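You operate a simulated robot arm through the tools that you are given. There is no shell and no other tool.

You run a simulated two-armed robot. Do the job below in one go: nothing can be reset, and whatever is moved stays where it is left.

TASK
Clamp the valve with the long stem, fit the 12 V solenoid cube and screw the black nut home.
Fine: leave it clamped in the vice.

The check looks at the end state, three seconds after you hand in, the way a careful person would. Anything else that was tipped, shoved, dropped, spilled or broken makes it a failure.

THE ROBOT
Two 6-joint arms with fingered hands on one trunk that stands fixed in place. Base frame: the origin is at the foot of the trunk, x ahead of it, y to its left, z up; the work surface is at about z = 0.82. Readings come in m, rad, newtons and seconds.
The left shoulder is at [0.05, 0.17, 1.06], the right one opposite. With the tool pointing down near the work surface each hand reaches from about 0.5 to 0.78 m from the base axis, measured 20 degrees to its own side. Payload 3.5 kg a hand.
The tool frame of a hand sits at the grasp point between the pads (the TCP): z along the fingers, y along the line on which they close. The tips reach 0.026 m beyond it. The gripper opens to 0.132 m; its body begins 0.073 m behind the TCP. The gripper is a hand of 3 fingers: y runs from the thumb to the fingers, the wrist lies at [0, 0, -0.234] in the tool frame, and closing takes about 1.5 s.
Orientation is that of the tool frame in the base frame, as a unit quaternion [x, y, z, w]. With the fingers straight down and closing along the base's y, the tool's x points along the base's -x, its y along +y and its z along -z.

THE INTERFACE
- The arms move only by the tool apply_moves. It takes "left_deltas", "right_deltas" or both (then of equal length, played together; a hand with none holds still); each is text: rows parted by semicolons, each of 7 numbers parted by spaces: the shift along the base's x, y, z in units of 500 mm (1.0 is 500 mm), then the turn, a rotation vector about the base's x, y, z in units of 120 degrees (1.0 is 120 degrees), then the gripper command, from -1 (shut) to 1 (fully open), values between in proportion. In form: dx dy dz wx wy wz hand; .... A call has 1 to 20 rows; each row is the pose to reach, as a shift and turn from the pose commanded when the call began. A call with a number of a shift or a turn outside -1 to 1 is refused whole. Rows are played at 5 a second. More than 0.05 m and 0.15 rad between two rows, or a gripper value outside its range, and nothing of the call is played. Where a pose cannot be reached the arm comes as near as it can. A force on the tool above 50 N (or 10 N above the force at the start of the call, whichever is more), or a blocked arm, ends the call early, and 0.2 s more pass. The fingers move at their own pace (about 0.108 m/s each) and stop on an object; they squeeze with about 33 N. The grip force told is the motor's: it shows also when the fingers shut on nothing. Time passes only in rows, and 0.2 s behind the last, so rows that repeat a pose let the fingers close. The reply holds the time, the measured pose of the TCP, the force on the tool along the base axes, the opening and the grip force, in the units named above and with some noise, with the torque about the TCP (base axes, N m) and any sound that the robot's microphone picked up.
- Cameras (640 x 400 px; columns grow to the right, rows downward): "scene" is now at [0.0321, -0.0028, 1.6592]; the picture's right is [0.01, -1.00, 0.00], its down [-0.74, -0.01, -0.67] and it looks along [0.67, 0.01, -0.74] (base axes); focal length 336 px, centre (320, 200). "left" rides on the left gripper at [-0.062, 0.003, -0.092] in its tool frame; the picture's right is [-0.05, -1.00, 0.00], its down [0.83, -0.04, -0.56] and it looks along [0.55, -0.03, 0.83] (tool axes); focal length 230 px, centre (320, 200). "right" rides on the right gripper at [0.062, 0.003, -0.092] in its tool frame; the picture's right is [-0.05, 1.00, 0.00], its down [-0.83, -0.04, -0.56] and it looks along [-0.55, -0.03, 0.83] (tool axes); focal length 230 px, centre (320, 200). There is no depth. A picture from a camera that has moved, and an enlarged one, comes with that camera's place and axes in the base frame and with its lens. The place of the scene camera against the robot may be out by one fixed shift of up to 0.012 m in any direction.
- capture(camera): a new picture of that camera. The clock stands still meanwhile.
- move_column(by): slides the trunk up (or, below 0, down) by that many m; the arms and the scene camera ride with it, the base frame stays. It gives what a move gives, with no picture.
- set_grasp(shape, hand): the hand has 3 fingers and takes this shape, open, in about a second: jaw (thumb against the fingers, like two jaws); tri (thumb and two fingers); tip (a fingertip pinch); poke (one finger out to press); point (the index stretched); flat (the hand flat); cup (the hand cupped); fist (a fist). The gripper value then closes the fingers along that shape, each until it touches; the sizes above hold for jaw. It gives what a move gives, with no picture.
- turn_head(pan, tilt): turns the head with the scene camera to pan (to the left, within 1.501 rad either way) and tilt (down, from -0.506 to 1.204), counted from straight ahead of the robot. It gives what a move gives.
- enlarge(camera, box): a new picture of the part [left, top, right, bottom] of that camera's present view, enlarged. The clock stands still meanwhile.
- job_done(): hands the job in; it is judged then, once.

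Places have to be worked out from the pictures, the camera data and where the tool is seen. Open the grippers and draw the arms clear of the work before you hand the job in, unless the task says otherwise.

The tools are called after "Call:" by a JSON object that holds its "method" and its "body". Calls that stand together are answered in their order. apply_moves: Moves the arms, as the interface text tells. Its arguments: {"type":"object","properties":{"left_deltas":{"type":"string"},"right_deltas":{"type":"string"}},"required":[]} The other tools are called the same way: move_column (by) moves the trunk up or down; set_grasp (shape, hand) gives the hand a shape; turn_head (pan, tilt) turns the head that bears the scene camera; capture (camera) takes a picture; enlarge (camera, box) takes an enlarged picture of a part of a camera's view; job_done () hands the job in.

At the start:

```text
t: 0.0
left_ee_pos: [0.6086, 0.281, 1.1223]
left_tool_rot: [0.0, 1.0, 0.001, 0.0]
left_ft_force: [0.0, -0.5, 0.1]
left_ft_torque: [-0.03, -0.01, -0.04]
left_width: 0.1321
left_finger_force: 0.0
left_shape: jaw
right_ee_pos: [0.5495, -0.1346, 1.1665]
right_tool_rot: [0.0, 1.0, 0.001, 0.0]
right_ft_force: [0.8, 0.5, -0.9]
right_ft_torque: [-0.04, -0.02, 0.05]
right_width: 0.132
right_finger_force: 0.0
right_shape: jaw
trunk travel left (down, up): [-0.675, 0.035]
head pan, tilt (commanded): [0.009, 0.838]
```

scene: 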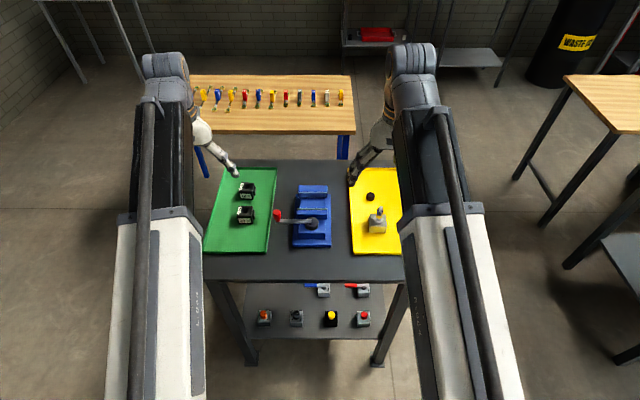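
right: 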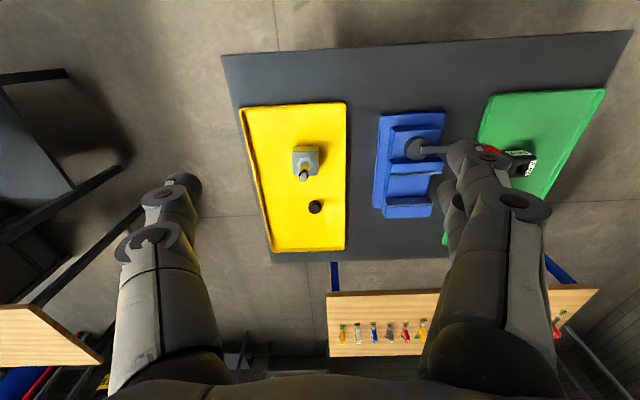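
left: 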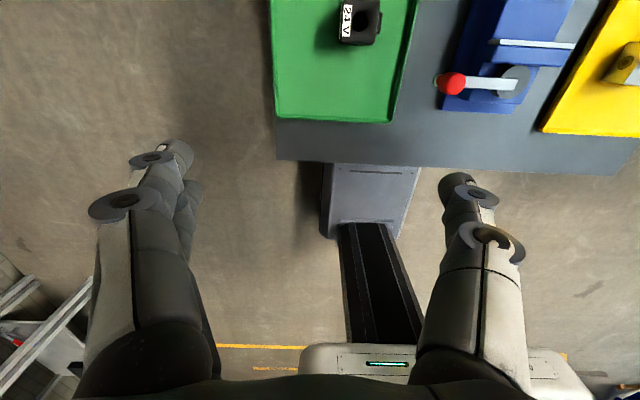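

I'll begin by looking closely at the work surface: the trays, the vice and the valve.

Call:
{"method": "enlarge", "body": {"camera": "scene", "box": [200, 155, 410, 285]}}

Call:
{"method": "enlarge", "body": {"camera": "right", "box": [220, 80, 460, 260]}}

Call:
{"method": "enlarge", "body": {"camera": "left", "box": [260, 0, 640, 180]}}

```text
3.05 times, centred on (305, 220) of scene
camera zoom: at [0.0321, -0.0028, 1.6592], right [0.01, -1.0, 0.0], down [-0.74, -0.01, -0.67], along [0.67, 0.01, -0.74], focal length 1023 px, centre (366, 139)
```

zoom: 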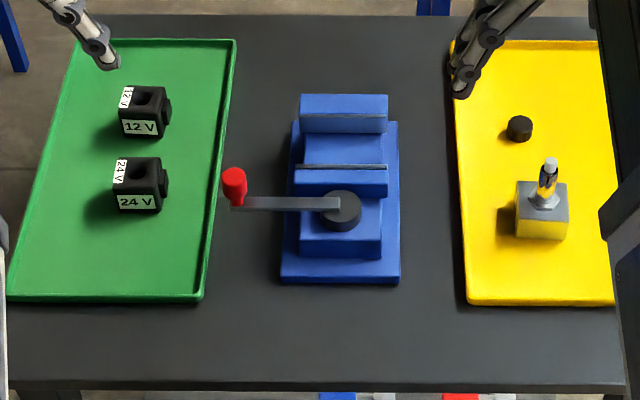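

```text
2.22 times, centred on (340, 170) of right
camera zoom: at [0.4868, -0.1316, 1.2586], right [0.05, 1.0, 0.0], down [0.83, -0.04, 0.56], along [0.55, -0.03, -0.83], focal length 511 px, centre (276, 267)
```

zoom: 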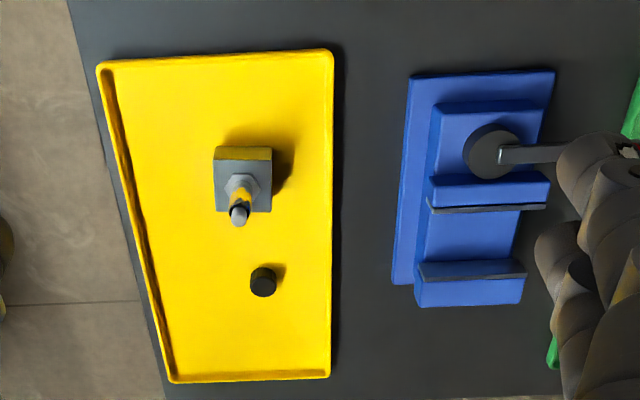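

```text
1.68 times, centred on (450, 90) of left
camera zoom: at [0.6693, 0.2824, 1.2145], right [0.05, -1.0, 0.0], down [-0.83, -0.04, 0.56], along [-0.55, -0.03, -0.83], focal length 388 px, centre (101, 385)
```

zoom: 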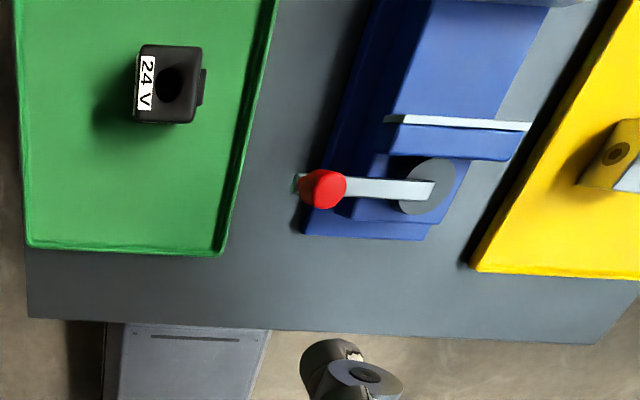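

The yellow tray seems to hold one valve with a stem and the black nut, and the 12 V cube is the farther one on the green tray. I'll check the lower shelf and the far bench for look-alikes before moving anything.

Call:
{"method": "enlarge", "body": {"camera": "scene", "box": [235, 275, 395, 375]}}

Call:
{"method": "enlarge", "body": {"camera": "scene", "box": [185, 65, 355, 170]}}

Call:
{"method": "enlarge", "body": {"camera": "scene", "box": [285, 175, 345, 255]}}

Call:
{"method": "enlarge", "body": {"camera": "scene", "box": [345, 180, 405, 240]}}

Call:
{"method": "enlarge", "body": {"camera": "scene", "box": [225, 170, 275, 235]}}

```text
4.00 times, centred on (315, 325) of scene
camera zoom: at [0.0321, -0.0028, 1.6592], right [0.01, -1.0, 0.0], down [-0.74, -0.01, -0.67], along [0.67, 0.01, -0.74], focal length 1343 px, centre (340, -300)
```

zoom: 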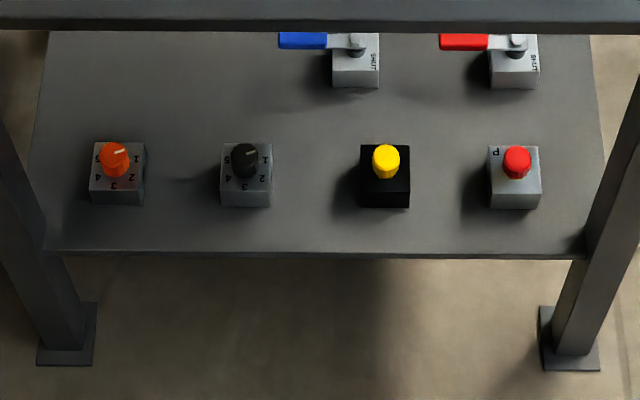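

```text
3.76 times, centred on (270, 118) of scene
camera zoom: at [0.0321, -0.0028, 1.6592], right [0.01, -1.0, 0.0], down [-0.74, -0.01, -0.67], along [0.67, 0.01, -0.74], focal length 1264 px, centre (508, 511)
```

zoom: 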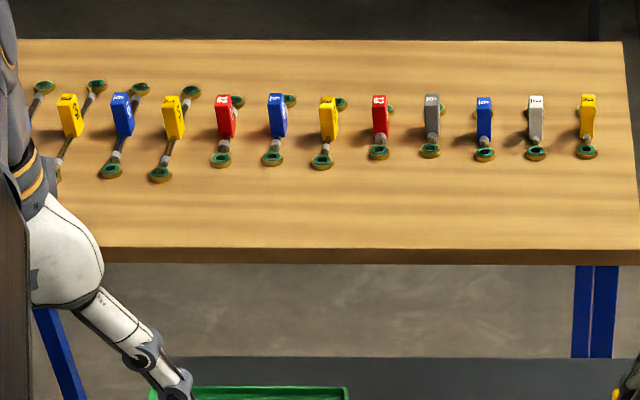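

```text
5.00 times, centred on (315, 215) of scene
camera zoom: at [0.0321, -0.0028, 1.6592], right [0.01, -1.0, 0.0], down [-0.74, -0.01, -0.67], along [0.67, 0.01, -0.74], focal length 1678 px, centre (345, 125)
```

zoom: 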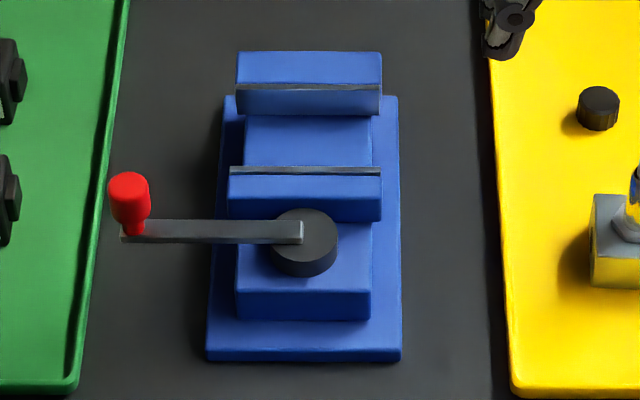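

```text
6.67 times, centred on (375, 210) of scene
camera zoom: at [0.0321, -0.0028, 1.6592], right [0.01, -1.0, 0.0], down [-0.74, -0.01, -0.67], along [0.67, 0.01, -0.74], focal length 2238 px, centre (-47, 133)
```

zoom: 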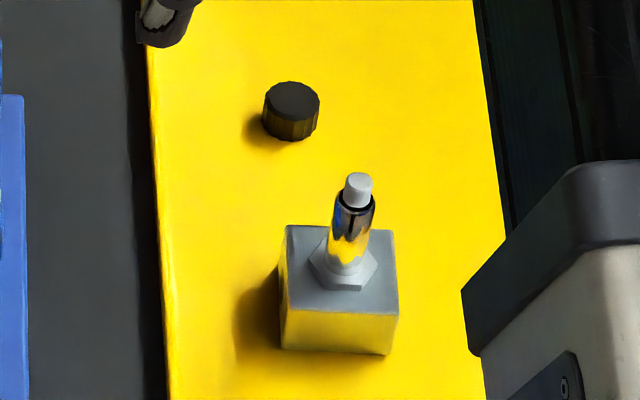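

```text
6.15 times, centred on (250, 202) of scene
camera zoom: at [0.0321, -0.0028, 1.6592], right [0.01, -1.0, 0.0], down [-0.74, -0.01, -0.67], along [0.67, 0.01, -0.74], focal length 2066 px, centre (751, 185)
```

zoom: 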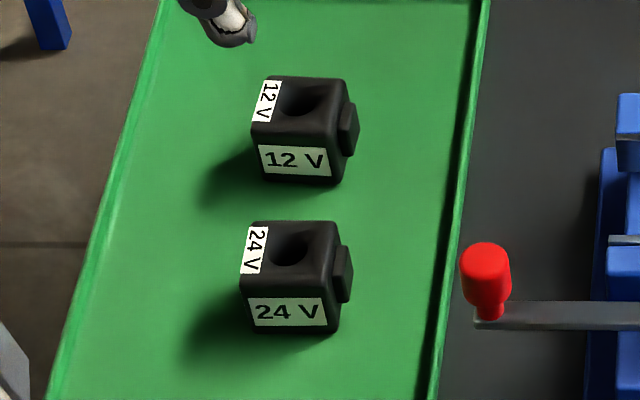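

The shelf holds knobs and ball valves and the bench holds other parts, so the yellow tray valve (about x 0.67, y -0.17) is the right one. I'll bring the right hand over it, high and clear, to look from close by.

Call:
{"method": "apply_moves", "body": {"right_deltas": "0.037 -0.012 -0.049 0 0 0 1; 0.074 -0.024 -0.098 0 0 0 1; 0.11 -0.036 -0.146 0 0 0 1; 0.147 -0.049 -0.195 0 0 0 1; 0.184 -0.061 -0.22 0 0 0 1; 0.221 -0.073 -0.233 0 0 0 1"}}

Call:
{"method": "capture", "body": {"camera": "right"}}

Call:
{"method": "capture", "body": {"camera": "scene"}}

```text
t: 1.4
left_ee_pos: [0.6077, 0.2805, 1.1214]
left_tool_rot: [0.0, 1.0, 0.0, 0.0]
left_ft_force: [-0.7, 0.0, -0.4]
left_ft_torque: [-0.01, -0.01, 0.01]
left_width: 0.1318
left_finger_force: 0.1
left_shape: jaw
right_ee_pos: [0.6601, -0.1734, 1.0495]
right_tool_rot: [-0.001, 1.0, -0.001, 0.0]
right_ft_force: [0.0, 0.4, -0.2]
right_ft_torque: [-0.02, -0.03, 0.02]
right_width: 0.1316
right_finger_force: 0.0
right_shape: jaw
trunk travel left (down, up): [-0.675, 0.035]
head pan, tilt (commanded): [0.009, 0.838]
```

```text
taken
camera right: at [0.5978, -0.1692, 1.1418], right [0.05, 1.0, 0.0], down [0.83, -0.04, 0.56], along [0.55, -0.03, -0.83], focal length 230 px, centre (320, 200)
```

right: 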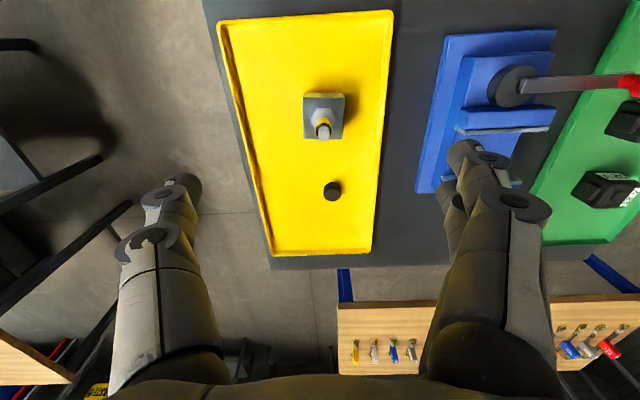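

```text
taken
camera scene: at [0.0323, -0.0028, 1.6592], right [0.01, -1.0, 0.0], down [-0.74, -0.01, -0.67], along [0.67, 0.01, -0.74], focal length 336 px, centre (320, 200)
```

scene: 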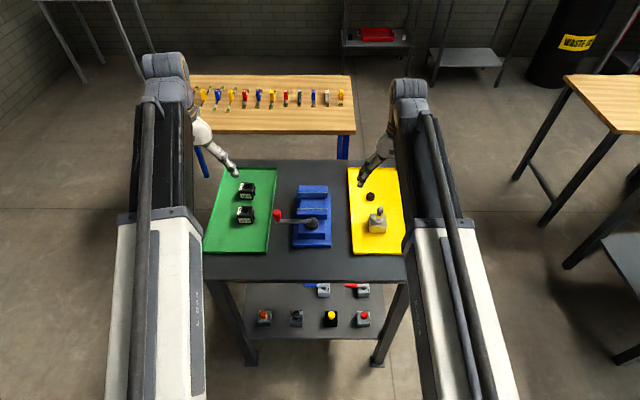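

The valve and nut are in view of the right hand. I'll enlarge to place the stem and nut accurately.

Call:
{"method": "enlarge", "body": {"camera": "right", "box": [280, 70, 380, 140]}}

Call:
{"method": "enlarge", "body": {"camera": "right", "box": [290, 150, 390, 220]}}

Call:
{"method": "enlarge", "body": {"camera": "right", "box": [400, 20, 640, 200]}}

```text
5.71 times, centred on (330, 105) of right
camera zoom: at [0.5978, -0.1692, 1.1418], right [0.05, 1.0, 0.0], down [0.83, -0.04, 0.56], along [0.55, -0.03, -0.83], focal length 1315 px, centre (263, 743)
```

zoom: 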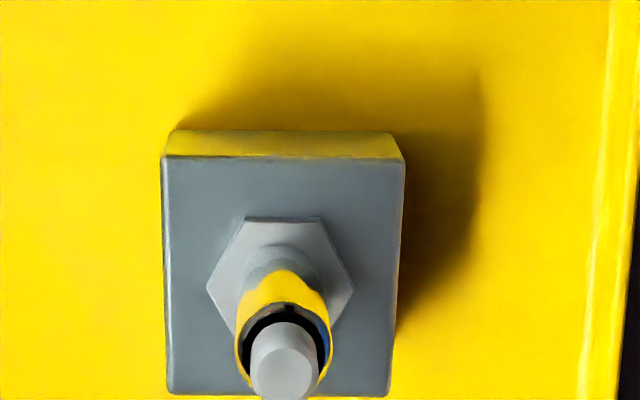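

```text
5.71 times, centred on (340, 185) of right
camera zoom: at [0.5978, -0.1692, 1.1418], right [0.05, 1.0, 0.0], down [0.83, -0.04, 0.56], along [0.55, -0.03, -0.83], focal length 1315 px, centre (206, 286)
```

zoom: 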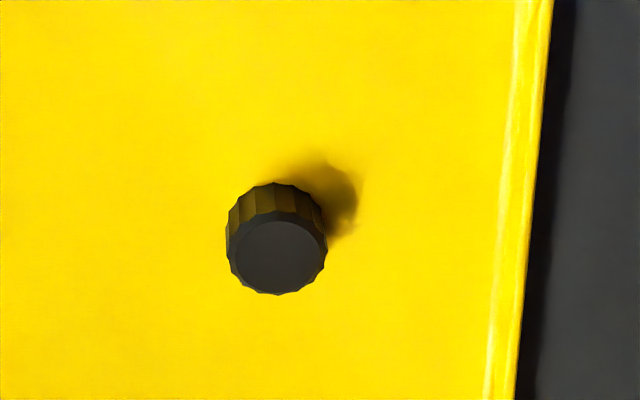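

```text
2.22 times, centred on (520, 110) of right
camera zoom: at [0.5978, -0.1692, 1.1418], right [0.05, 1.0, 0.0], down [0.83, -0.04, 0.56], along [0.55, -0.03, -0.83], focal length 511 px, centre (-124, 400)
```

zoom: 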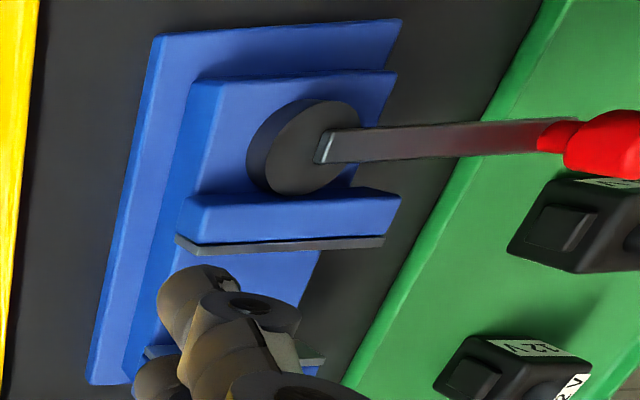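

The stem sits near (0.667, -0.170) with its tip at z≈0.926, and the nut is near (0.788, -0.160). I'll move the right hand over the vice to measure it with the same camera before picking anything up.

Call:
{"method": "apply_moves", "body": {"right_deltas": "0 0.08 0 0 0 0 1; 0 0.16 0 0 0 0 1; -0.02 0.24 0 0 0 0 1; -0.04 0.32 0 0 0 0 1; -0.06 0.40 0 0 0 0 1; -0.06 0.40 0 0 0 0 1"}}

Call:
{"method": "capture", "body": {"camera": "right"}}

Call:
{"method": "enlarge", "body": {"camera": "right", "box": [240, 60, 440, 200]}}

```text
t: 2.8
left_ee_pos: [0.6082, 0.2789, 1.1222]
left_tool_rot: [-0.001, 1.0, -0.001, 0.001]
left_ft_force: [0.1, -0.1, 0.2]
left_ft_torque: [0.0, 0.04, 0.01]
left_width: 0.1319
left_finger_force: 0.1
left_shape: jaw
right_ee_pos: [0.629, 0.0292, 1.0485]
right_tool_rot: [0.0, 1.0, 0.0, 0.001]
right_ft_force: [-0.6, 0.5, -0.5]
right_ft_torque: [0.02, 0.0, 0.03]
right_width: 0.132
right_finger_force: 0.0
right_shape: jaw
trunk travel left (down, up): [-0.675, 0.035]
head pan, tilt (commanded): [0.009, 0.838]
```

```text
taken
camera right: at [0.5664, 0.0329, 1.1414], right [0.05, 1.0, 0.0], down [0.83, -0.04, 0.56], along [0.55, -0.03, -0.83], focal length 230 px, centre (320, 200)
```

right: 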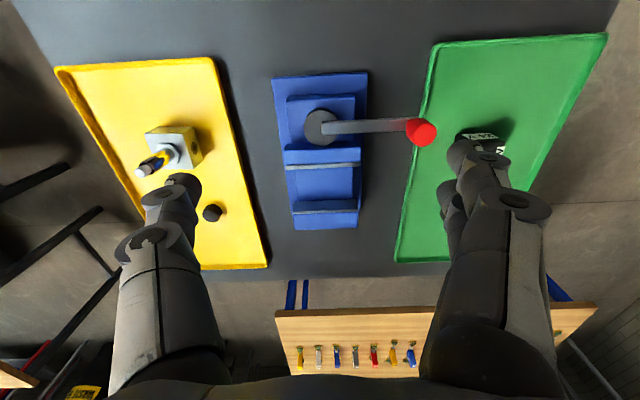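

```text
2.86 times, centred on (340, 130) of right
camera zoom: at [0.5664, 0.0329, 1.1414], right [0.05, 1.0, 0.0], down [0.83, -0.04, 0.56], along [0.55, -0.03, -0.83], focal length 657 px, centre (263, 400)
```

zoom: 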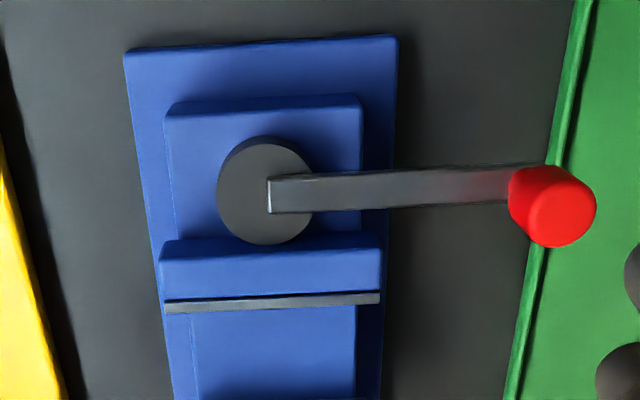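

The vice is clear in this view. I'll enlarge the jaw gap and the lever to fix the jaw faces and heights.

Call:
{"method": "enlarge", "body": {"camera": "right", "box": [265, 130, 385, 235]}}

Call:
{"method": "enlarge", "body": {"camera": "right", "box": [380, 90, 460, 160]}}

Call:
{"method": "enlarge", "body": {"camera": "left", "box": [420, 0, 600, 130]}}

```text
3.81 times, centred on (325, 182) of right
camera zoom: at [0.5664, 0.0329, 1.1414], right [0.05, 1.0, 0.0], down [0.83, -0.04, 0.56], along [0.55, -0.03, -0.83], focal length 876 px, centre (301, 267)
```

zoom: 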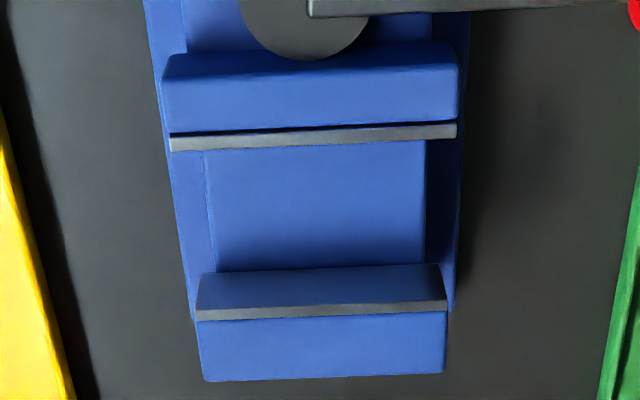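

```text
5.71 times, centred on (420, 125) of right
camera zoom: at [0.5664, 0.0329, 1.1414], right [0.05, 1.0, 0.0], down [0.83, -0.04, 0.56], along [0.55, -0.03, -0.83], focal length 1315 px, centre (-251, 629)
```

zoom: 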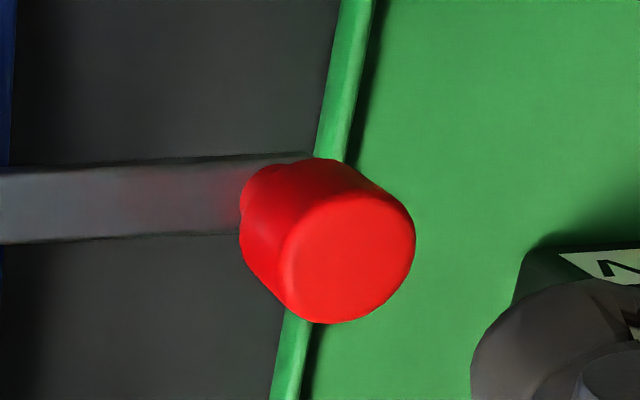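

```text
3.08 times, centred on (510, 65) of left
camera zoom: at [0.6694, 0.2823, 1.2145], right [0.05, -1.0, 0.0], down [-0.83, -0.04, 0.56], along [-0.55, -0.03, -0.83], focal length 708 px, centre (-265, 615)
```

zoom: 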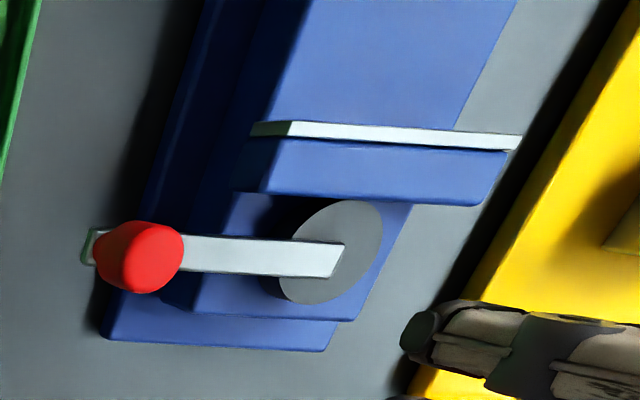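

The vice gap is centred near (0.720, 0.030): moving jaw face x≈0.688, fixed jaw x≈0.753, floor z≈0.863, jaw tops z≈0.888. The lever pivot is about (0.643, 0.030) and the red knob about (0.644, 0.132). I'll go back above the valve and hover just over its stem tip to check the alignment.

Call:
{"method": "apply_moves", "body": {"right_deltas": "0.015 -0.08 0 0 0 0 1; 0.03 -0.16 0 0 0 0 1; 0.045 -0.24 0 0 0 0 1; 0.06 -0.32 0 0 0 0 1; 0.076 -0.398 0 0 0 0 1; 0.076 -0.398 -0.06 0 0 0 1; 0.076 -0.398 -0.12 0 0 0 1; 0.076 -0.398 -0.16 0 0 0 1; 0.076 -0.398 -0.16 0 0 0 1"}}

Call:
{"method": "capture", "body": {"camera": "right"}}

Call:
{"method": "enlarge", "body": {"camera": "scene", "box": [335, 150, 425, 240]}}

Call:
{"method": "capture", "body": {"camera": "left"}}

```text
t: 4.8
left_ee_pos: [0.6078, 0.2793, 1.1233]
left_tool_rot: [0.0, 1.0, 0.0, 0.0]
left_ft_force: [-0.8, -0.7, 0.4]
left_ft_torque: [0.0, 0.0, 0.01]
left_width: 0.1318
left_finger_force: 0.1
left_shape: jaw
right_ee_pos: [0.6669, -0.1697, 0.9703]
right_tool_rot: [0.0, 1.0, 0.0, 0.0]
right_ft_force: [-0.1, -0.3, -0.5]
right_ft_torque: [0.0, 0.01, 0.05]
right_width: 0.1319
right_finger_force: 0.1
right_shape: jaw
trunk travel left (down, up): [-0.675, 0.035]
head pan, tilt (commanded): [0.009, 0.838]
```

```text
taken
camera right: at [0.6052, -0.1665, 1.0618], right [0.05, 1.0, 0.0], down [0.83, -0.04, 0.56], along [0.55, -0.03, -0.83], focal length 230 px, centre (320, 200)
```

right: 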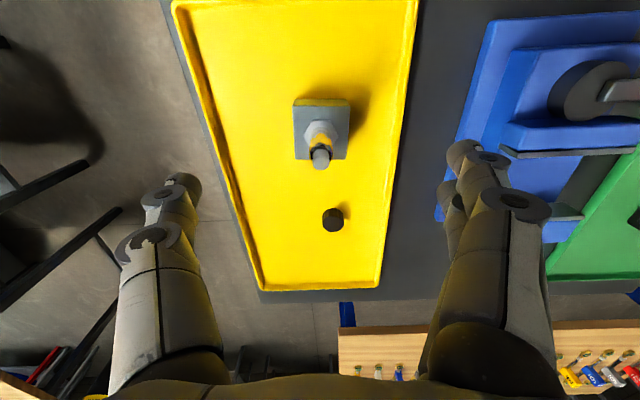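

```text
4.44 times, centred on (380, 195) of scene
camera zoom: at [0.0321, -0.0028, 1.6592], right [0.01, -1.0, 0.0], down [-0.74, -0.01, -0.67], along [0.67, 0.01, -0.74], focal length 1492 px, centre (53, 222)
```

zoom: 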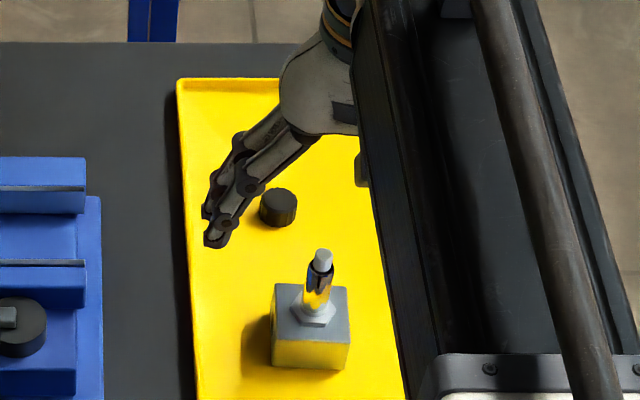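

```text
taken
camera left: at [0.6693, 0.2824, 1.2145], right [0.05, -1.0, 0.0], down [-0.83, -0.04, 0.56], along [-0.55, -0.03, -0.83], focal length 230 px, centre (320, 200)
```

left: 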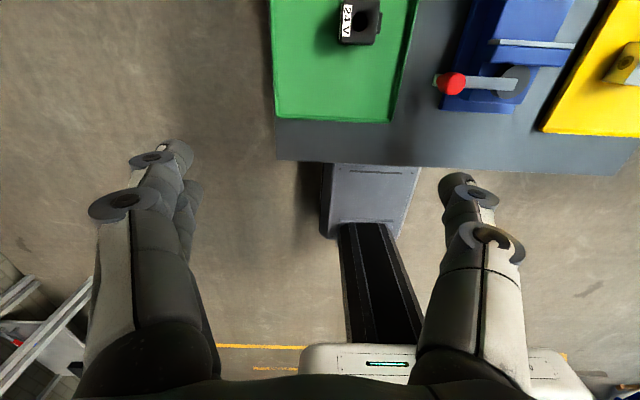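

The hand hovers above the stem. I'll enlarge the valve in this closer view to refine its centre before descending.

Call:
{"method": "enlarge", "body": {"camera": "right", "box": [280, 85, 365, 175]}}

```text
4.44 times, centred on (322, 130) of right
camera zoom: at [0.6052, -0.1665, 1.0618], right [0.05, 1.0, 0.0], down [0.83, -0.04, 0.56], along [0.55, -0.03, -0.83], focal length 1022 px, centre (309, 511)
```

zoom: 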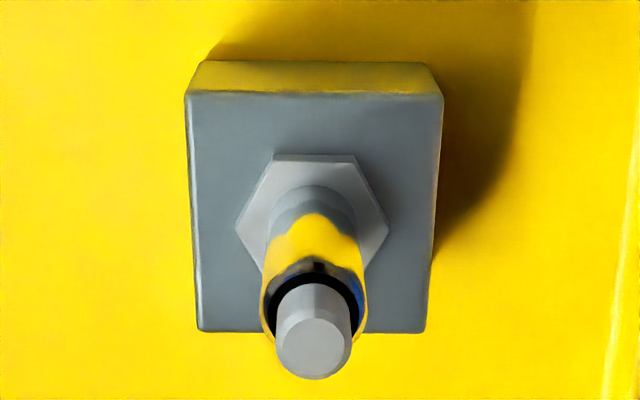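

The stem axis is at about (0.668, -0.1695), tube from z 0.866 to 0.907. I'll descend to TCP z≈0.896, partly close around the stem and check.

Call:
{"method": "apply_moves", "body": {"right_deltas": "0 0.001 -0.04 0 0 0 1; 0 0.001 -0.08 0 0 0 1; 0 0.001 -0.12 0 0 0 1; 0 0.001 -0.148 0 0 0 1; 0 0.001 -0.148 0 0 0 0; 0 0.001 -0.148 0 0 0 -0.5; 0 0.001 -0.148 0 0 0 -0.5; 0 0.001 -0.148 0 0 0 -0.5; 0 0.001 -0.148 0 0 0 -0.5"}}

Call:
{"method": "capture", "body": {"camera": "right"}}

Call:
{"method": "enlarge", "body": {"camera": "scene", "box": [335, 150, 425, 240]}}

```text
t: 6.8
left_ee_pos: [0.6087, 0.2807, 1.1221]
left_tool_rot: [0.0, 1.0, 0.0, 0.0]
left_ft_force: [-0.1, -0.4, -0.3]
left_ft_torque: [0.0, -0.02, 0.0]
left_width: 0.1318
left_finger_force: 0.1
left_shape: jaw
right_ee_pos: [0.6668, -0.171, 0.8961]
right_tool_rot: [0.001, 1.0, 0.0, 0.0]
right_ft_force: [0.2, -0.1, 1.1]
right_ft_torque: [-0.02, -0.02, 0.01]
right_width: 0.0338
right_finger_force: 0.0
right_shape: jaw
trunk travel left (down, up): [-0.675, 0.035]
head pan, tilt (commanded): [0.009, 0.838]
```

```text
taken
camera right: at [0.6054, -0.1668, 0.9885], right [0.05, 1.0, 0.0], down [0.83, -0.04, 0.56], along [0.55, -0.03, -0.83], focal length 230 px, centre (320, 200)
```

right: 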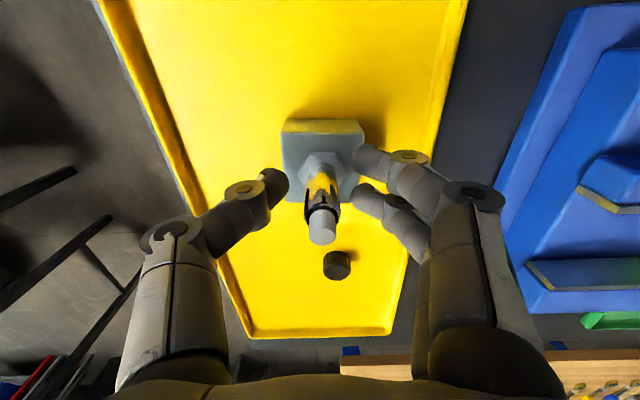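

```text
4.44 times, centred on (380, 195) of scene
camera zoom: at [0.0321, -0.0028, 1.6592], right [0.01, -1.0, 0.0], down [-0.74, -0.01, -0.67], along [0.67, 0.01, -0.74], focal length 1492 px, centre (53, 222)
```

zoom: 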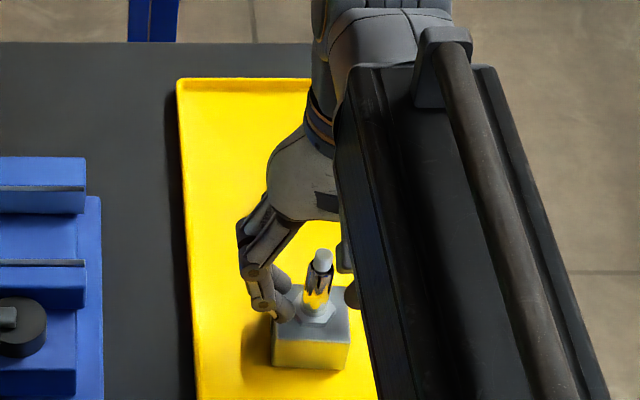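

The stem is centred between thumb and two fingers. I'll close on it.

Call:
{"method": "apply_moves", "body": {"right_deltas": "0 0 0 0 0 0 -0.65; 0 0 0 0 0 0 -0.75; 0 0 0 0 0 0 -0.85; 0 0 0 0 0 0 -1; 0 0 0 0 0 0 -1; 0 0 0 0 0 0 -1; 0 0 0 0 0 0 -1; 0 0 0 0 0 0 -1"}}

Call:
{"method": "enlarge", "body": {"camera": "right", "box": [220, 90, 420, 290]}}

Call:
{"method": "enlarge", "body": {"camera": "scene", "box": [350, 170, 420, 240]}}

```text
t: 8.6
left_ee_pos: [0.6085, 0.2794, 1.1221]
left_tool_rot: [0.0, 1.0, 0.0, 0.0]
left_ft_force: [0.1, -0.4, -0.7]
left_ft_torque: [-0.01, 0.01, 0.01]
left_width: 0.132
left_finger_force: 0.1
left_shape: jaw
right_ee_pos: [0.6681, -0.1703, 0.8952]
right_tool_rot: [0.001, 1.0, 0.001, 0.0]
right_ft_force: [-0.1, 1.0, 0.1]
right_ft_torque: [0.05, -0.03, 0.01]
right_width: 0.0025
right_finger_force: 33.1
right_shape: jaw
trunk travel left (down, up): [-0.675, 0.035]
head pan, tilt (commanded): [0.009, 0.838]
```

```text
2.00 times, centred on (320, 190) of right
camera zoom: at [0.6054, -0.1668, 0.9884], right [0.05, 1.0, 0.0], down [0.83, -0.04, 0.56], along [0.55, -0.03, -0.83], focal length 460 px, centre (320, 220)
```

zoom: 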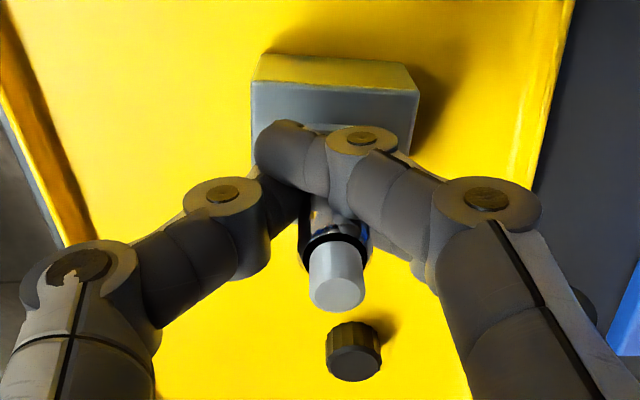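

```text
5.71 times, centred on (385, 205) of scene
camera zoom: at [0.0322, -0.0028, 1.6592], right [0.01, -1.0, 0.0], down [-0.74, -0.01, -0.67], along [0.67, 0.01, -0.74], focal length 1918 px, centre (-51, 171)
```

zoom: 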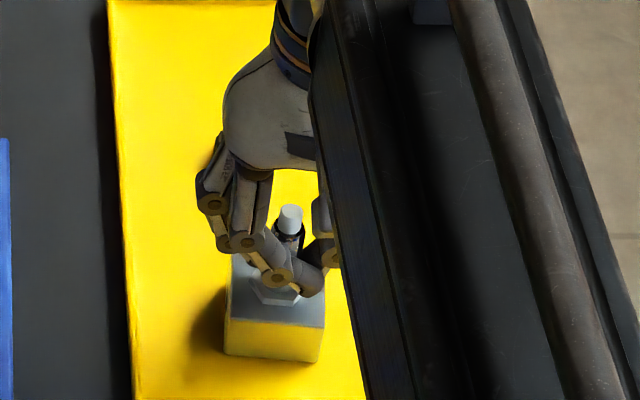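

The fingers have folded around the stem and report 33 N at 2.5 mm width, so the stem may be wedged between the two fingers and the thumb. I'll lift just 8 mm and look whether the valve comes along.

Call:
{"method": "apply_moves", "body": {"right_deltas": "0 0 0.005 0 0 0 -1; 0 0 0.01 0 0 0 -1; 0 0 0.016 0 0 0 -1; 0 0 0.016 0 0 0 -1"}}

Call:
{"method": "enlarge", "body": {"camera": "right", "box": [220, 90, 420, 290]}}

Call:
{"method": "enlarge", "body": {"camera": "scene", "box": [350, 170, 420, 240]}}

```text
t: 9.6
left_ee_pos: [0.6086, 0.2802, 1.1226]
left_tool_rot: [0.0, 1.0, 0.0, 0.001]
left_ft_force: [0.2, -0.1, 0.1]
left_ft_torque: [0.02, -0.02, -0.02]
left_width: 0.132
left_finger_force: 0.0
left_shape: jaw
right_ee_pos: [0.667, -0.1709, 0.9033]
right_tool_rot: [0.0, 1.0, 0.0, 0.0]
right_ft_force: [0.6, 0.0, -3.5]
right_ft_torque: [-0.02, 0.04, 0.0]
right_width: 0.0022
right_finger_force: 32.8
right_shape: jaw
trunk travel left (down, up): [-0.675, 0.035]
head pan, tilt (commanded): [0.009, 0.838]
```

```text
2.00 times, centred on (320, 190) of right
camera zoom: at [0.6056, -0.1668, 0.9961], right [0.05, 1.0, 0.0], down [0.83, -0.04, 0.56], along [0.55, -0.03, -0.83], focal length 460 px, centre (320, 220)
```

zoom: 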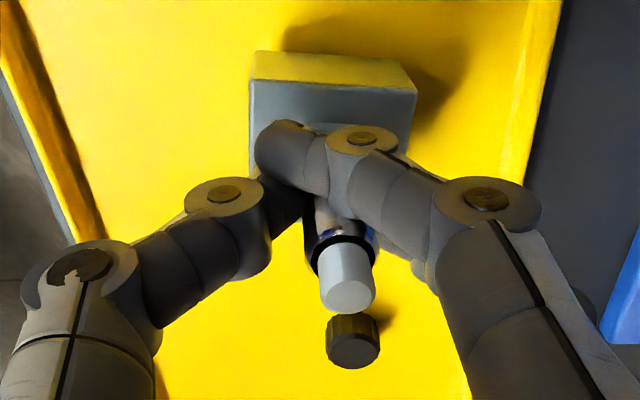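

```text
5.71 times, centred on (385, 205) of scene
camera zoom: at [0.0324, -0.0029, 1.6592], right [0.01, -1.0, 0.0], down [-0.74, -0.01, -0.67], along [0.67, 0.01, -0.74], focal length 1918 px, centre (-51, 171)
```

zoom: 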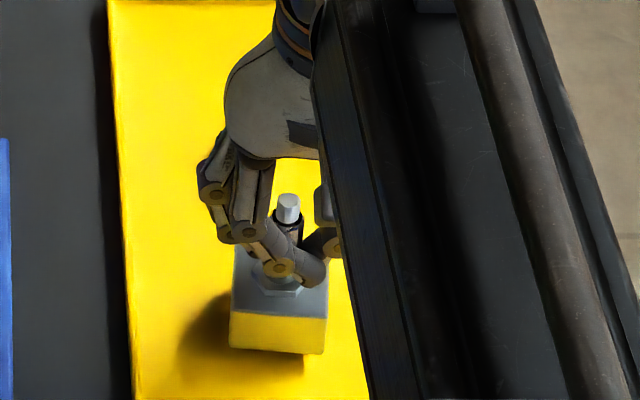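

The valve lifts with the hand (about 3.5 N). I'll raise it slowly to clear the vice and check the grip again.

Call:
{"method": "apply_moves", "body": {"right_deltas": "0 0 0.02 0 0 0 -1; 0 0 0.05 0 0 0 -1; 0 0 0.08 0 0 0 -1; 0 0 0.11 0 0 0 -1; 0 0 0.14 0 0 0 -1; 0 0 0.17 0 0 0 -1; 0 0 0.19 0 0 0 -1; 0 0 0.19 0 0 0 -1"}}

Call:
{"method": "enlarge", "body": {"camera": "right", "box": [220, 90, 420, 290]}}

Call:
{"method": "enlarge", "body": {"camera": "scene", "box": [340, 150, 420, 230]}}

Call:
{"method": "capture", "body": {"camera": "left"}}

```text
t: 11.4
left_ee_pos: [0.6087, 0.2799, 1.1218]
left_tool_rot: [0.0, 1.0, 0.0, 0.0]
left_ft_force: [-0.2, -0.8, 0.0]
left_ft_torque: [-0.02, -0.01, 0.04]
left_width: 0.132
left_finger_force: 0.1
left_shape: jaw
right_ee_pos: [0.6681, -0.1711, 0.9977]
right_tool_rot: [0.0, 1.0, 0.0, 0.0]
right_ft_force: [-0.7, 0.4, -3.3]
right_ft_torque: [-0.03, 0.0, -0.02]
right_width: 0.0022
right_finger_force: 33.6
right_shape: jaw
trunk travel left (down, up): [-0.675, 0.035]
head pan, tilt (commanded): [0.009, 0.838]
```

```text
2.00 times, centred on (320, 190) of right
camera zoom: at [0.6061, -0.1669, 1.0911], right [0.05, 1.0, 0.0], down [0.83, -0.04, 0.55], along [0.55, -0.03, -0.83], focal length 460 px, centre (320, 220)
```

zoom: 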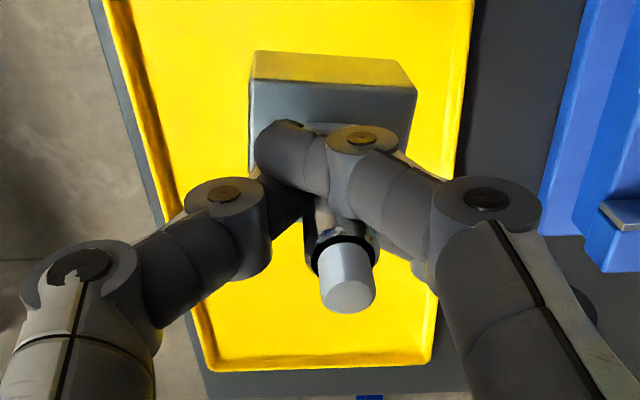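

```text
5.00 times, centred on (380, 190) of scene
camera zoom: at [0.0324, -0.0029, 1.6592], right [0.01, -1.0, 0.0], down [-0.74, -0.01, -0.67], along [0.67, 0.01, -0.74], focal length 1678 px, centre (20, 250)
```

zoom: 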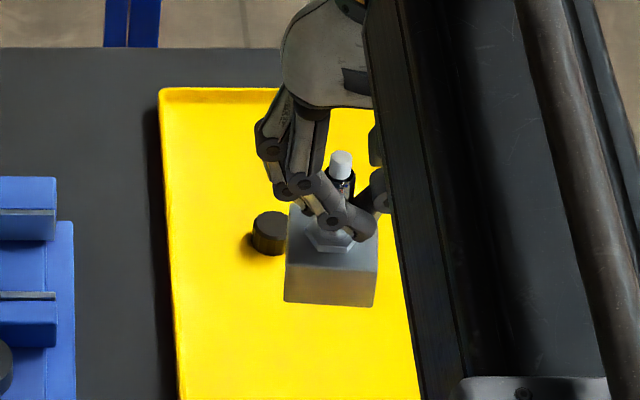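

```text
taken
camera left: at [0.6696, 0.2823, 1.2144], right [0.05, -1.0, 0.0], down [-0.83, -0.04, 0.56], along [-0.55, -0.03, -0.83], focal length 230 px, centre (320, 200)
```

left: 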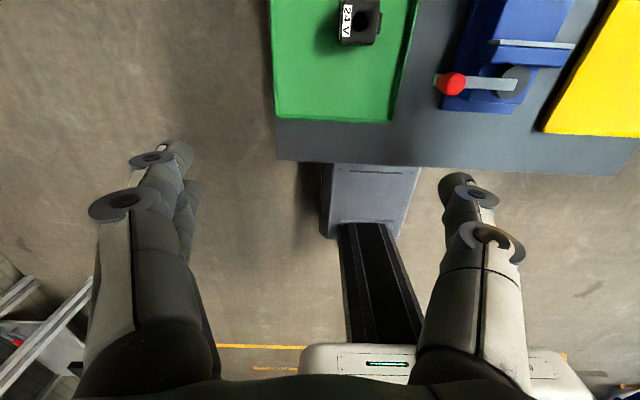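

The grip is steady. I'll carry the valve slowly over to the vice gap (target block centre about (0.7205, 0.030)) and see how close the arm gets at this reach.

Call:
{"method": "apply_moves", "body": {"right_deltas": "0.005 0.02 0 0 0 0 -1; 0.013 0.05 0 0 0 0 -1; 0.023 0.09 0 0 0 0 -1; 0.034 0.13 0 0 0 0 -1; 0.045 0.17 0 0 0 0 -1; 0.055 0.21 0 0 0 0 -1; 0.066 0.25 0 0 0 0 -1; 0.076 0.29 0 0 0 0 -1; 0.087 0.33 0 0 0 0 -1; 0.096 0.365 0 0 0 0 -1; 0.102 0.389 0 0 0 0 -1; 0.105 0.399 0 0 0 0 -1; 0.105 0.399 0 0 0 0 -1"}}

Call:
{"method": "capture", "body": {"camera": "right"}}

Call:
{"method": "enlarge", "body": {"camera": "scene", "box": [270, 160, 370, 250]}}

Call:
{"method": "enlarge", "body": {"camera": "left", "box": [420, 0, 600, 130]}}

```text
t: 14.2
left_ee_pos: [0.6095, 0.2785, 1.121]
left_tool_rot: [0.0, 1.0, 0.0, 0.001]
left_ft_force: [-0.2, -0.8, -0.4]
left_ft_torque: [0.05, 0.03, -0.02]
left_width: 0.132
left_finger_force: 0.1
left_shape: jaw
right_ee_pos: [0.7178, 0.0286, 0.9987]
right_tool_rot: [0.0, 1.0, 0.001, 0.0]
right_ft_force: [0.6, 0.0, -2.4]
right_ft_torque: [-0.03, 0.02, -0.02]
right_width: 0.0023
right_finger_force: 32.8
right_shape: jaw
right hand out of reach, approached as far as the arm can: row 12, 13
trunk travel left (down, up): [-0.675, 0.035]
head pan, tilt (commanded): [0.009, 0.838]
```

```text
taken
camera right: at [0.6547, 0.032, 1.0904], right [0.05, 1.0, 0.0], down [0.83, -0.04, 0.56], along [0.56, -0.03, -0.83], focal length 230 px, centre (320, 200)
```

right: 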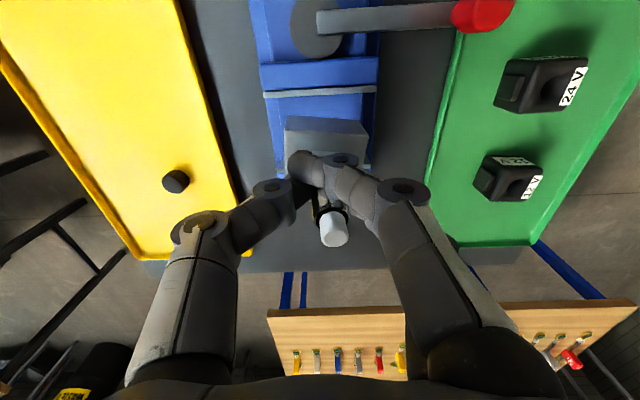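

```text
4.44 times, centred on (320, 205) of scene
camera zoom: at [0.0324, -0.0028, 1.6592], right [0.01, -1.0, 0.0], down [-0.74, -0.01, -0.67], along [0.67, 0.01, -0.74], focal length 1492 px, centre (320, 178)
```

zoom: 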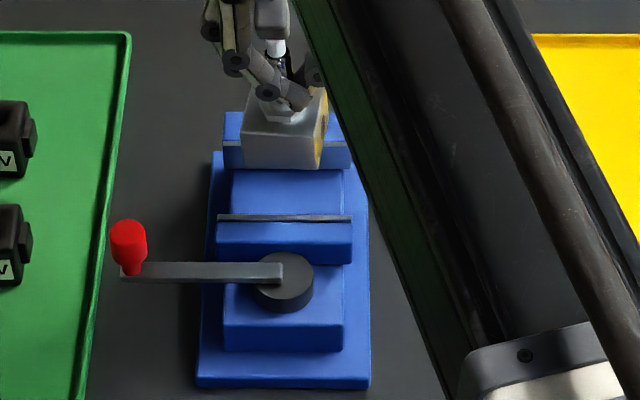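

```text
3.08 times, centred on (510, 65) of left
camera zoom: at [0.6696, 0.2824, 1.2144], right [0.05, -1.0, 0.0], down [-0.83, -0.04, 0.56], along [-0.55, -0.03, -0.83], focal length 708 px, centre (-265, 615)
```

zoom: 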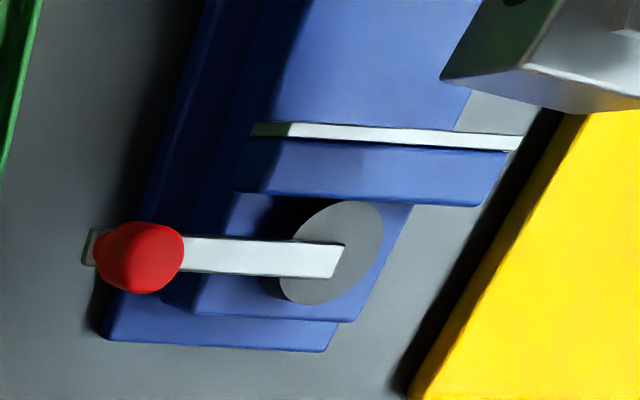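

The arm reaches (0.718, 0.029), within 3 mm of the target, and the block hangs over the gap. I'll lower it until the block bottom just enters the jaws and check the clearances.

Call:
{"method": "apply_moves", "body": {"right_deltas": "0 0 -0.03 0 0 0 -1; 0 0 -0.06 0 0 0 -1; 0 0 -0.085 0 0 0 -1; 0 0 -0.085 0 0 0 -1"}}

Call:
{"method": "enlarge", "body": {"camera": "right", "box": [230, 60, 430, 220]}}

Call:
{"method": "enlarge", "body": {"camera": "scene", "box": [280, 170, 350, 235]}}

```text
t: 15.2
left_ee_pos: [0.6079, 0.2799, 1.1216]
left_tool_rot: [0.001, 1.0, 0.001, 0.0]
left_ft_force: [0.3, 0.0, -0.4]
left_ft_torque: [-0.01, 0.0, 0.0]
left_width: 0.1316
left_finger_force: 0.1
left_shape: jaw
right_ee_pos: [0.7166, 0.0286, 0.9545]
right_tool_rot: [0.0, 1.0, 0.0, -0.001]
right_ft_force: [-0.1, -0.1, -3.3]
right_ft_torque: [-0.01, -0.01, 0.0]
right_width: 0.0022
right_finger_force: 32.6
right_shape: jaw
trunk travel left (down, up): [-0.675, 0.035]
head pan, tilt (commanded): [0.009, 0.838]
```

```text
2.50 times, centred on (330, 140) of right
camera zoom: at [0.6552, 0.0316, 1.0476], right [0.05, 1.0, 0.0], down [0.83, -0.04, 0.56], along [0.55, -0.03, -0.83], focal length 575 px, centre (295, 350)
```

zoom: 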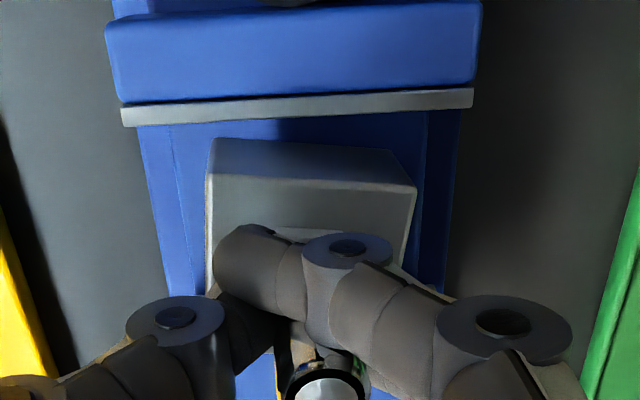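

```text
6.15 times, centred on (315, 202) of scene
camera zoom: at [0.0324, -0.0027, 1.6592], right [0.01, -1.0, 0.0], down [-0.74, -0.01, -0.67], along [0.67, 0.01, -0.74], focal length 2066 px, centre (351, 185)
```

zoom: 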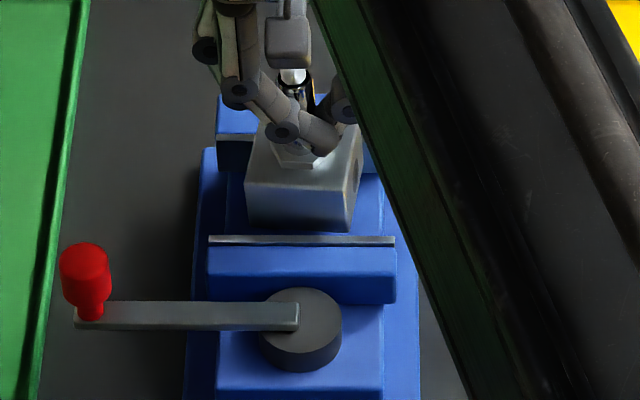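

The block fits with about 7 mm clear of the moving jaw and is centred sideways within 2 mm. I'll lower it to the vice floor.

Call:
{"method": "apply_moves", "body": {"right_deltas": "0.006 -0.002 -0.012 0 0 0 -1; 0.006 -0.002 -0.024 0 0 0 -1; 0.006 -0.002 -0.034 0 0 0 -1; 0.006 -0.002 -0.042 0 0 0 -1; 0.006 -0.002 -0.046 0 0 0 -1; 0.006 -0.002 -0.046 0 0 0 -1"}}

Call:
{"method": "enlarge", "body": {"camera": "right", "box": [230, 60, 430, 220]}}

Call:
{"method": "enlarge", "body": {"camera": "scene", "box": [280, 170, 350, 235]}}

```text
t: 16.6
left_ee_pos: [0.6069, 0.2793, 1.1218]
left_tool_rot: [0.0, 1.0, 0.0, 0.001]
left_ft_force: [-0.2, 0.3, -0.8]
left_ft_torque: [0.01, 0.01, 0.02]
left_width: 0.1318
left_finger_force: 0.0
left_shape: jaw
right_ee_pos: [0.7178, 0.0257, 0.9343]
right_tool_rot: [0.001, 1.0, 0.0, 0.001]
right_ft_force: [-2.4, -6.5, 13.9]
right_ft_torque: [0.01, -0.04, -0.03]
right_width: 0.0028
right_finger_force: 33.0
right_shape: jaw
trunk travel left (down, up): [-0.675, 0.035]
head pan, tilt (commanded): [0.009, 0.838]
```

```text
2.50 times, centred on (330, 140) of right
camera zoom: at [0.6549, 0.0292, 1.0272], right [0.05, 1.0, 0.0], down [0.83, -0.04, 0.56], along [0.56, -0.03, -0.83], focal length 575 px, centre (295, 350)
```

zoom: 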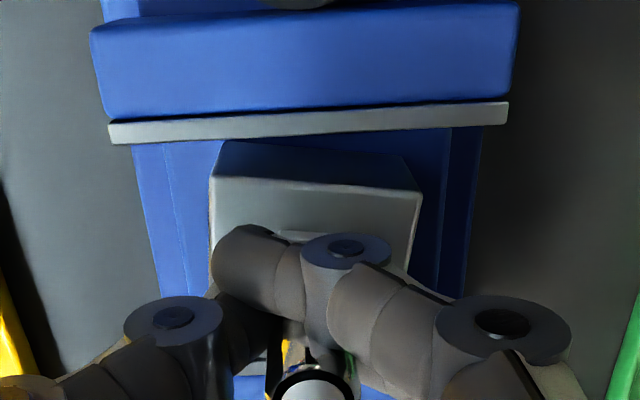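

```text
6.15 times, centred on (315, 202) of scene
camera zoom: at [0.0302, -0.0036, 1.6594], right [0.01, -1.0, 0.0], down [-0.74, -0.01, -0.67], along [0.67, 0.01, -0.74], focal length 2066 px, centre (351, 185)
```

zoom: 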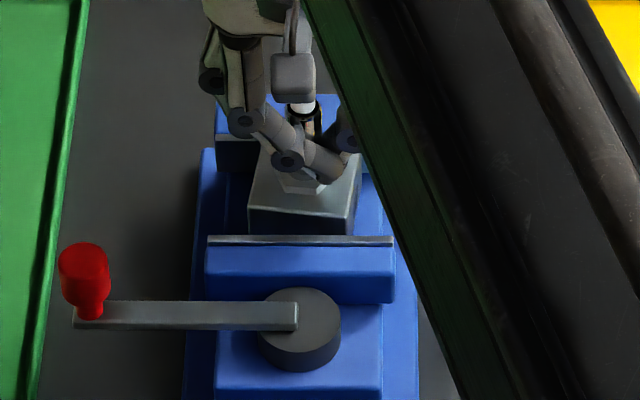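

The floor contact shows (13.9 N upward), so the block is down. I'll ease off 1 mm and open the fingers slowly, staying in place.

Call:
{"method": "apply_moves", "body": {"right_deltas": "0 0 0.002 0 0 0 -1; 0 0 0.002 0 0 0 -0.9; 0 0 0.002 0 0 0 -0.8; 0 0 0.002 0 0 0 -0.65; 0 0 0.002 0 0 0 -0.5; 0 0 0.002 0 0 0 -0.3; 0 0 0.002 0 0 0 0; 0 0 0.002 0 0 0 0.3; 0 0 0.002 0 0 0 0.3"}}

Call:
{"method": "capture", "body": {"camera": "right"}}

Call:
{"method": "enlarge", "body": {"camera": "scene", "box": [280, 170, 350, 235]}}

```text
t: 18.6
left_ee_pos: [0.6083, 0.2797, 1.1219]
left_tool_rot: [0.0, 1.0, 0.0, 0.0]
left_ft_force: [-0.1, -0.1, 0.3]
left_ft_torque: [-0.01, 0.0, 0.02]
left_width: 0.1321
left_finger_force: 0.0
left_shape: jaw
right_ee_pos: [0.7187, 0.0275, 0.933]
right_tool_rot: [0.0, 1.0, 0.0, 0.002]
right_ft_force: [0.0, 0.4, -0.5]
right_ft_torque: [0.04, 0.03, 0.01]
right_width: 0.0851
right_finger_force: 0.1
right_shape: jaw
trunk travel left (down, up): [-0.675, 0.035]
head pan, tilt (commanded): [0.009, 0.838]
```

```text
taken
camera right: at [0.656, 0.0305, 1.0264], right [0.05, 1.0, 0.0], down [0.83, -0.04, 0.56], along [0.56, -0.03, -0.83], focal length 230 px, centre (320, 200)
```

right: 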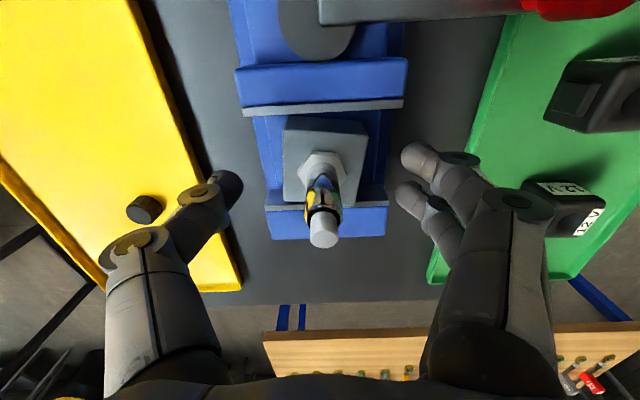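

```text
6.15 times, centred on (315, 202) of scene
camera zoom: at [0.0321, -0.0028, 1.6592], right [0.01, -1.0, 0.0], down [-0.74, -0.01, -0.67], along [0.67, 0.01, -0.74], focal length 2066 px, centre (351, 185)
```

zoom: 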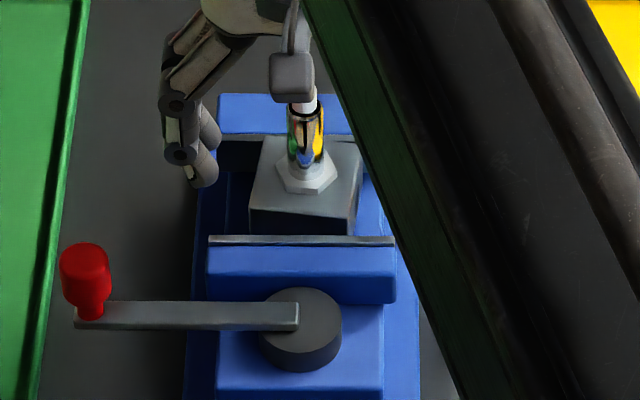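

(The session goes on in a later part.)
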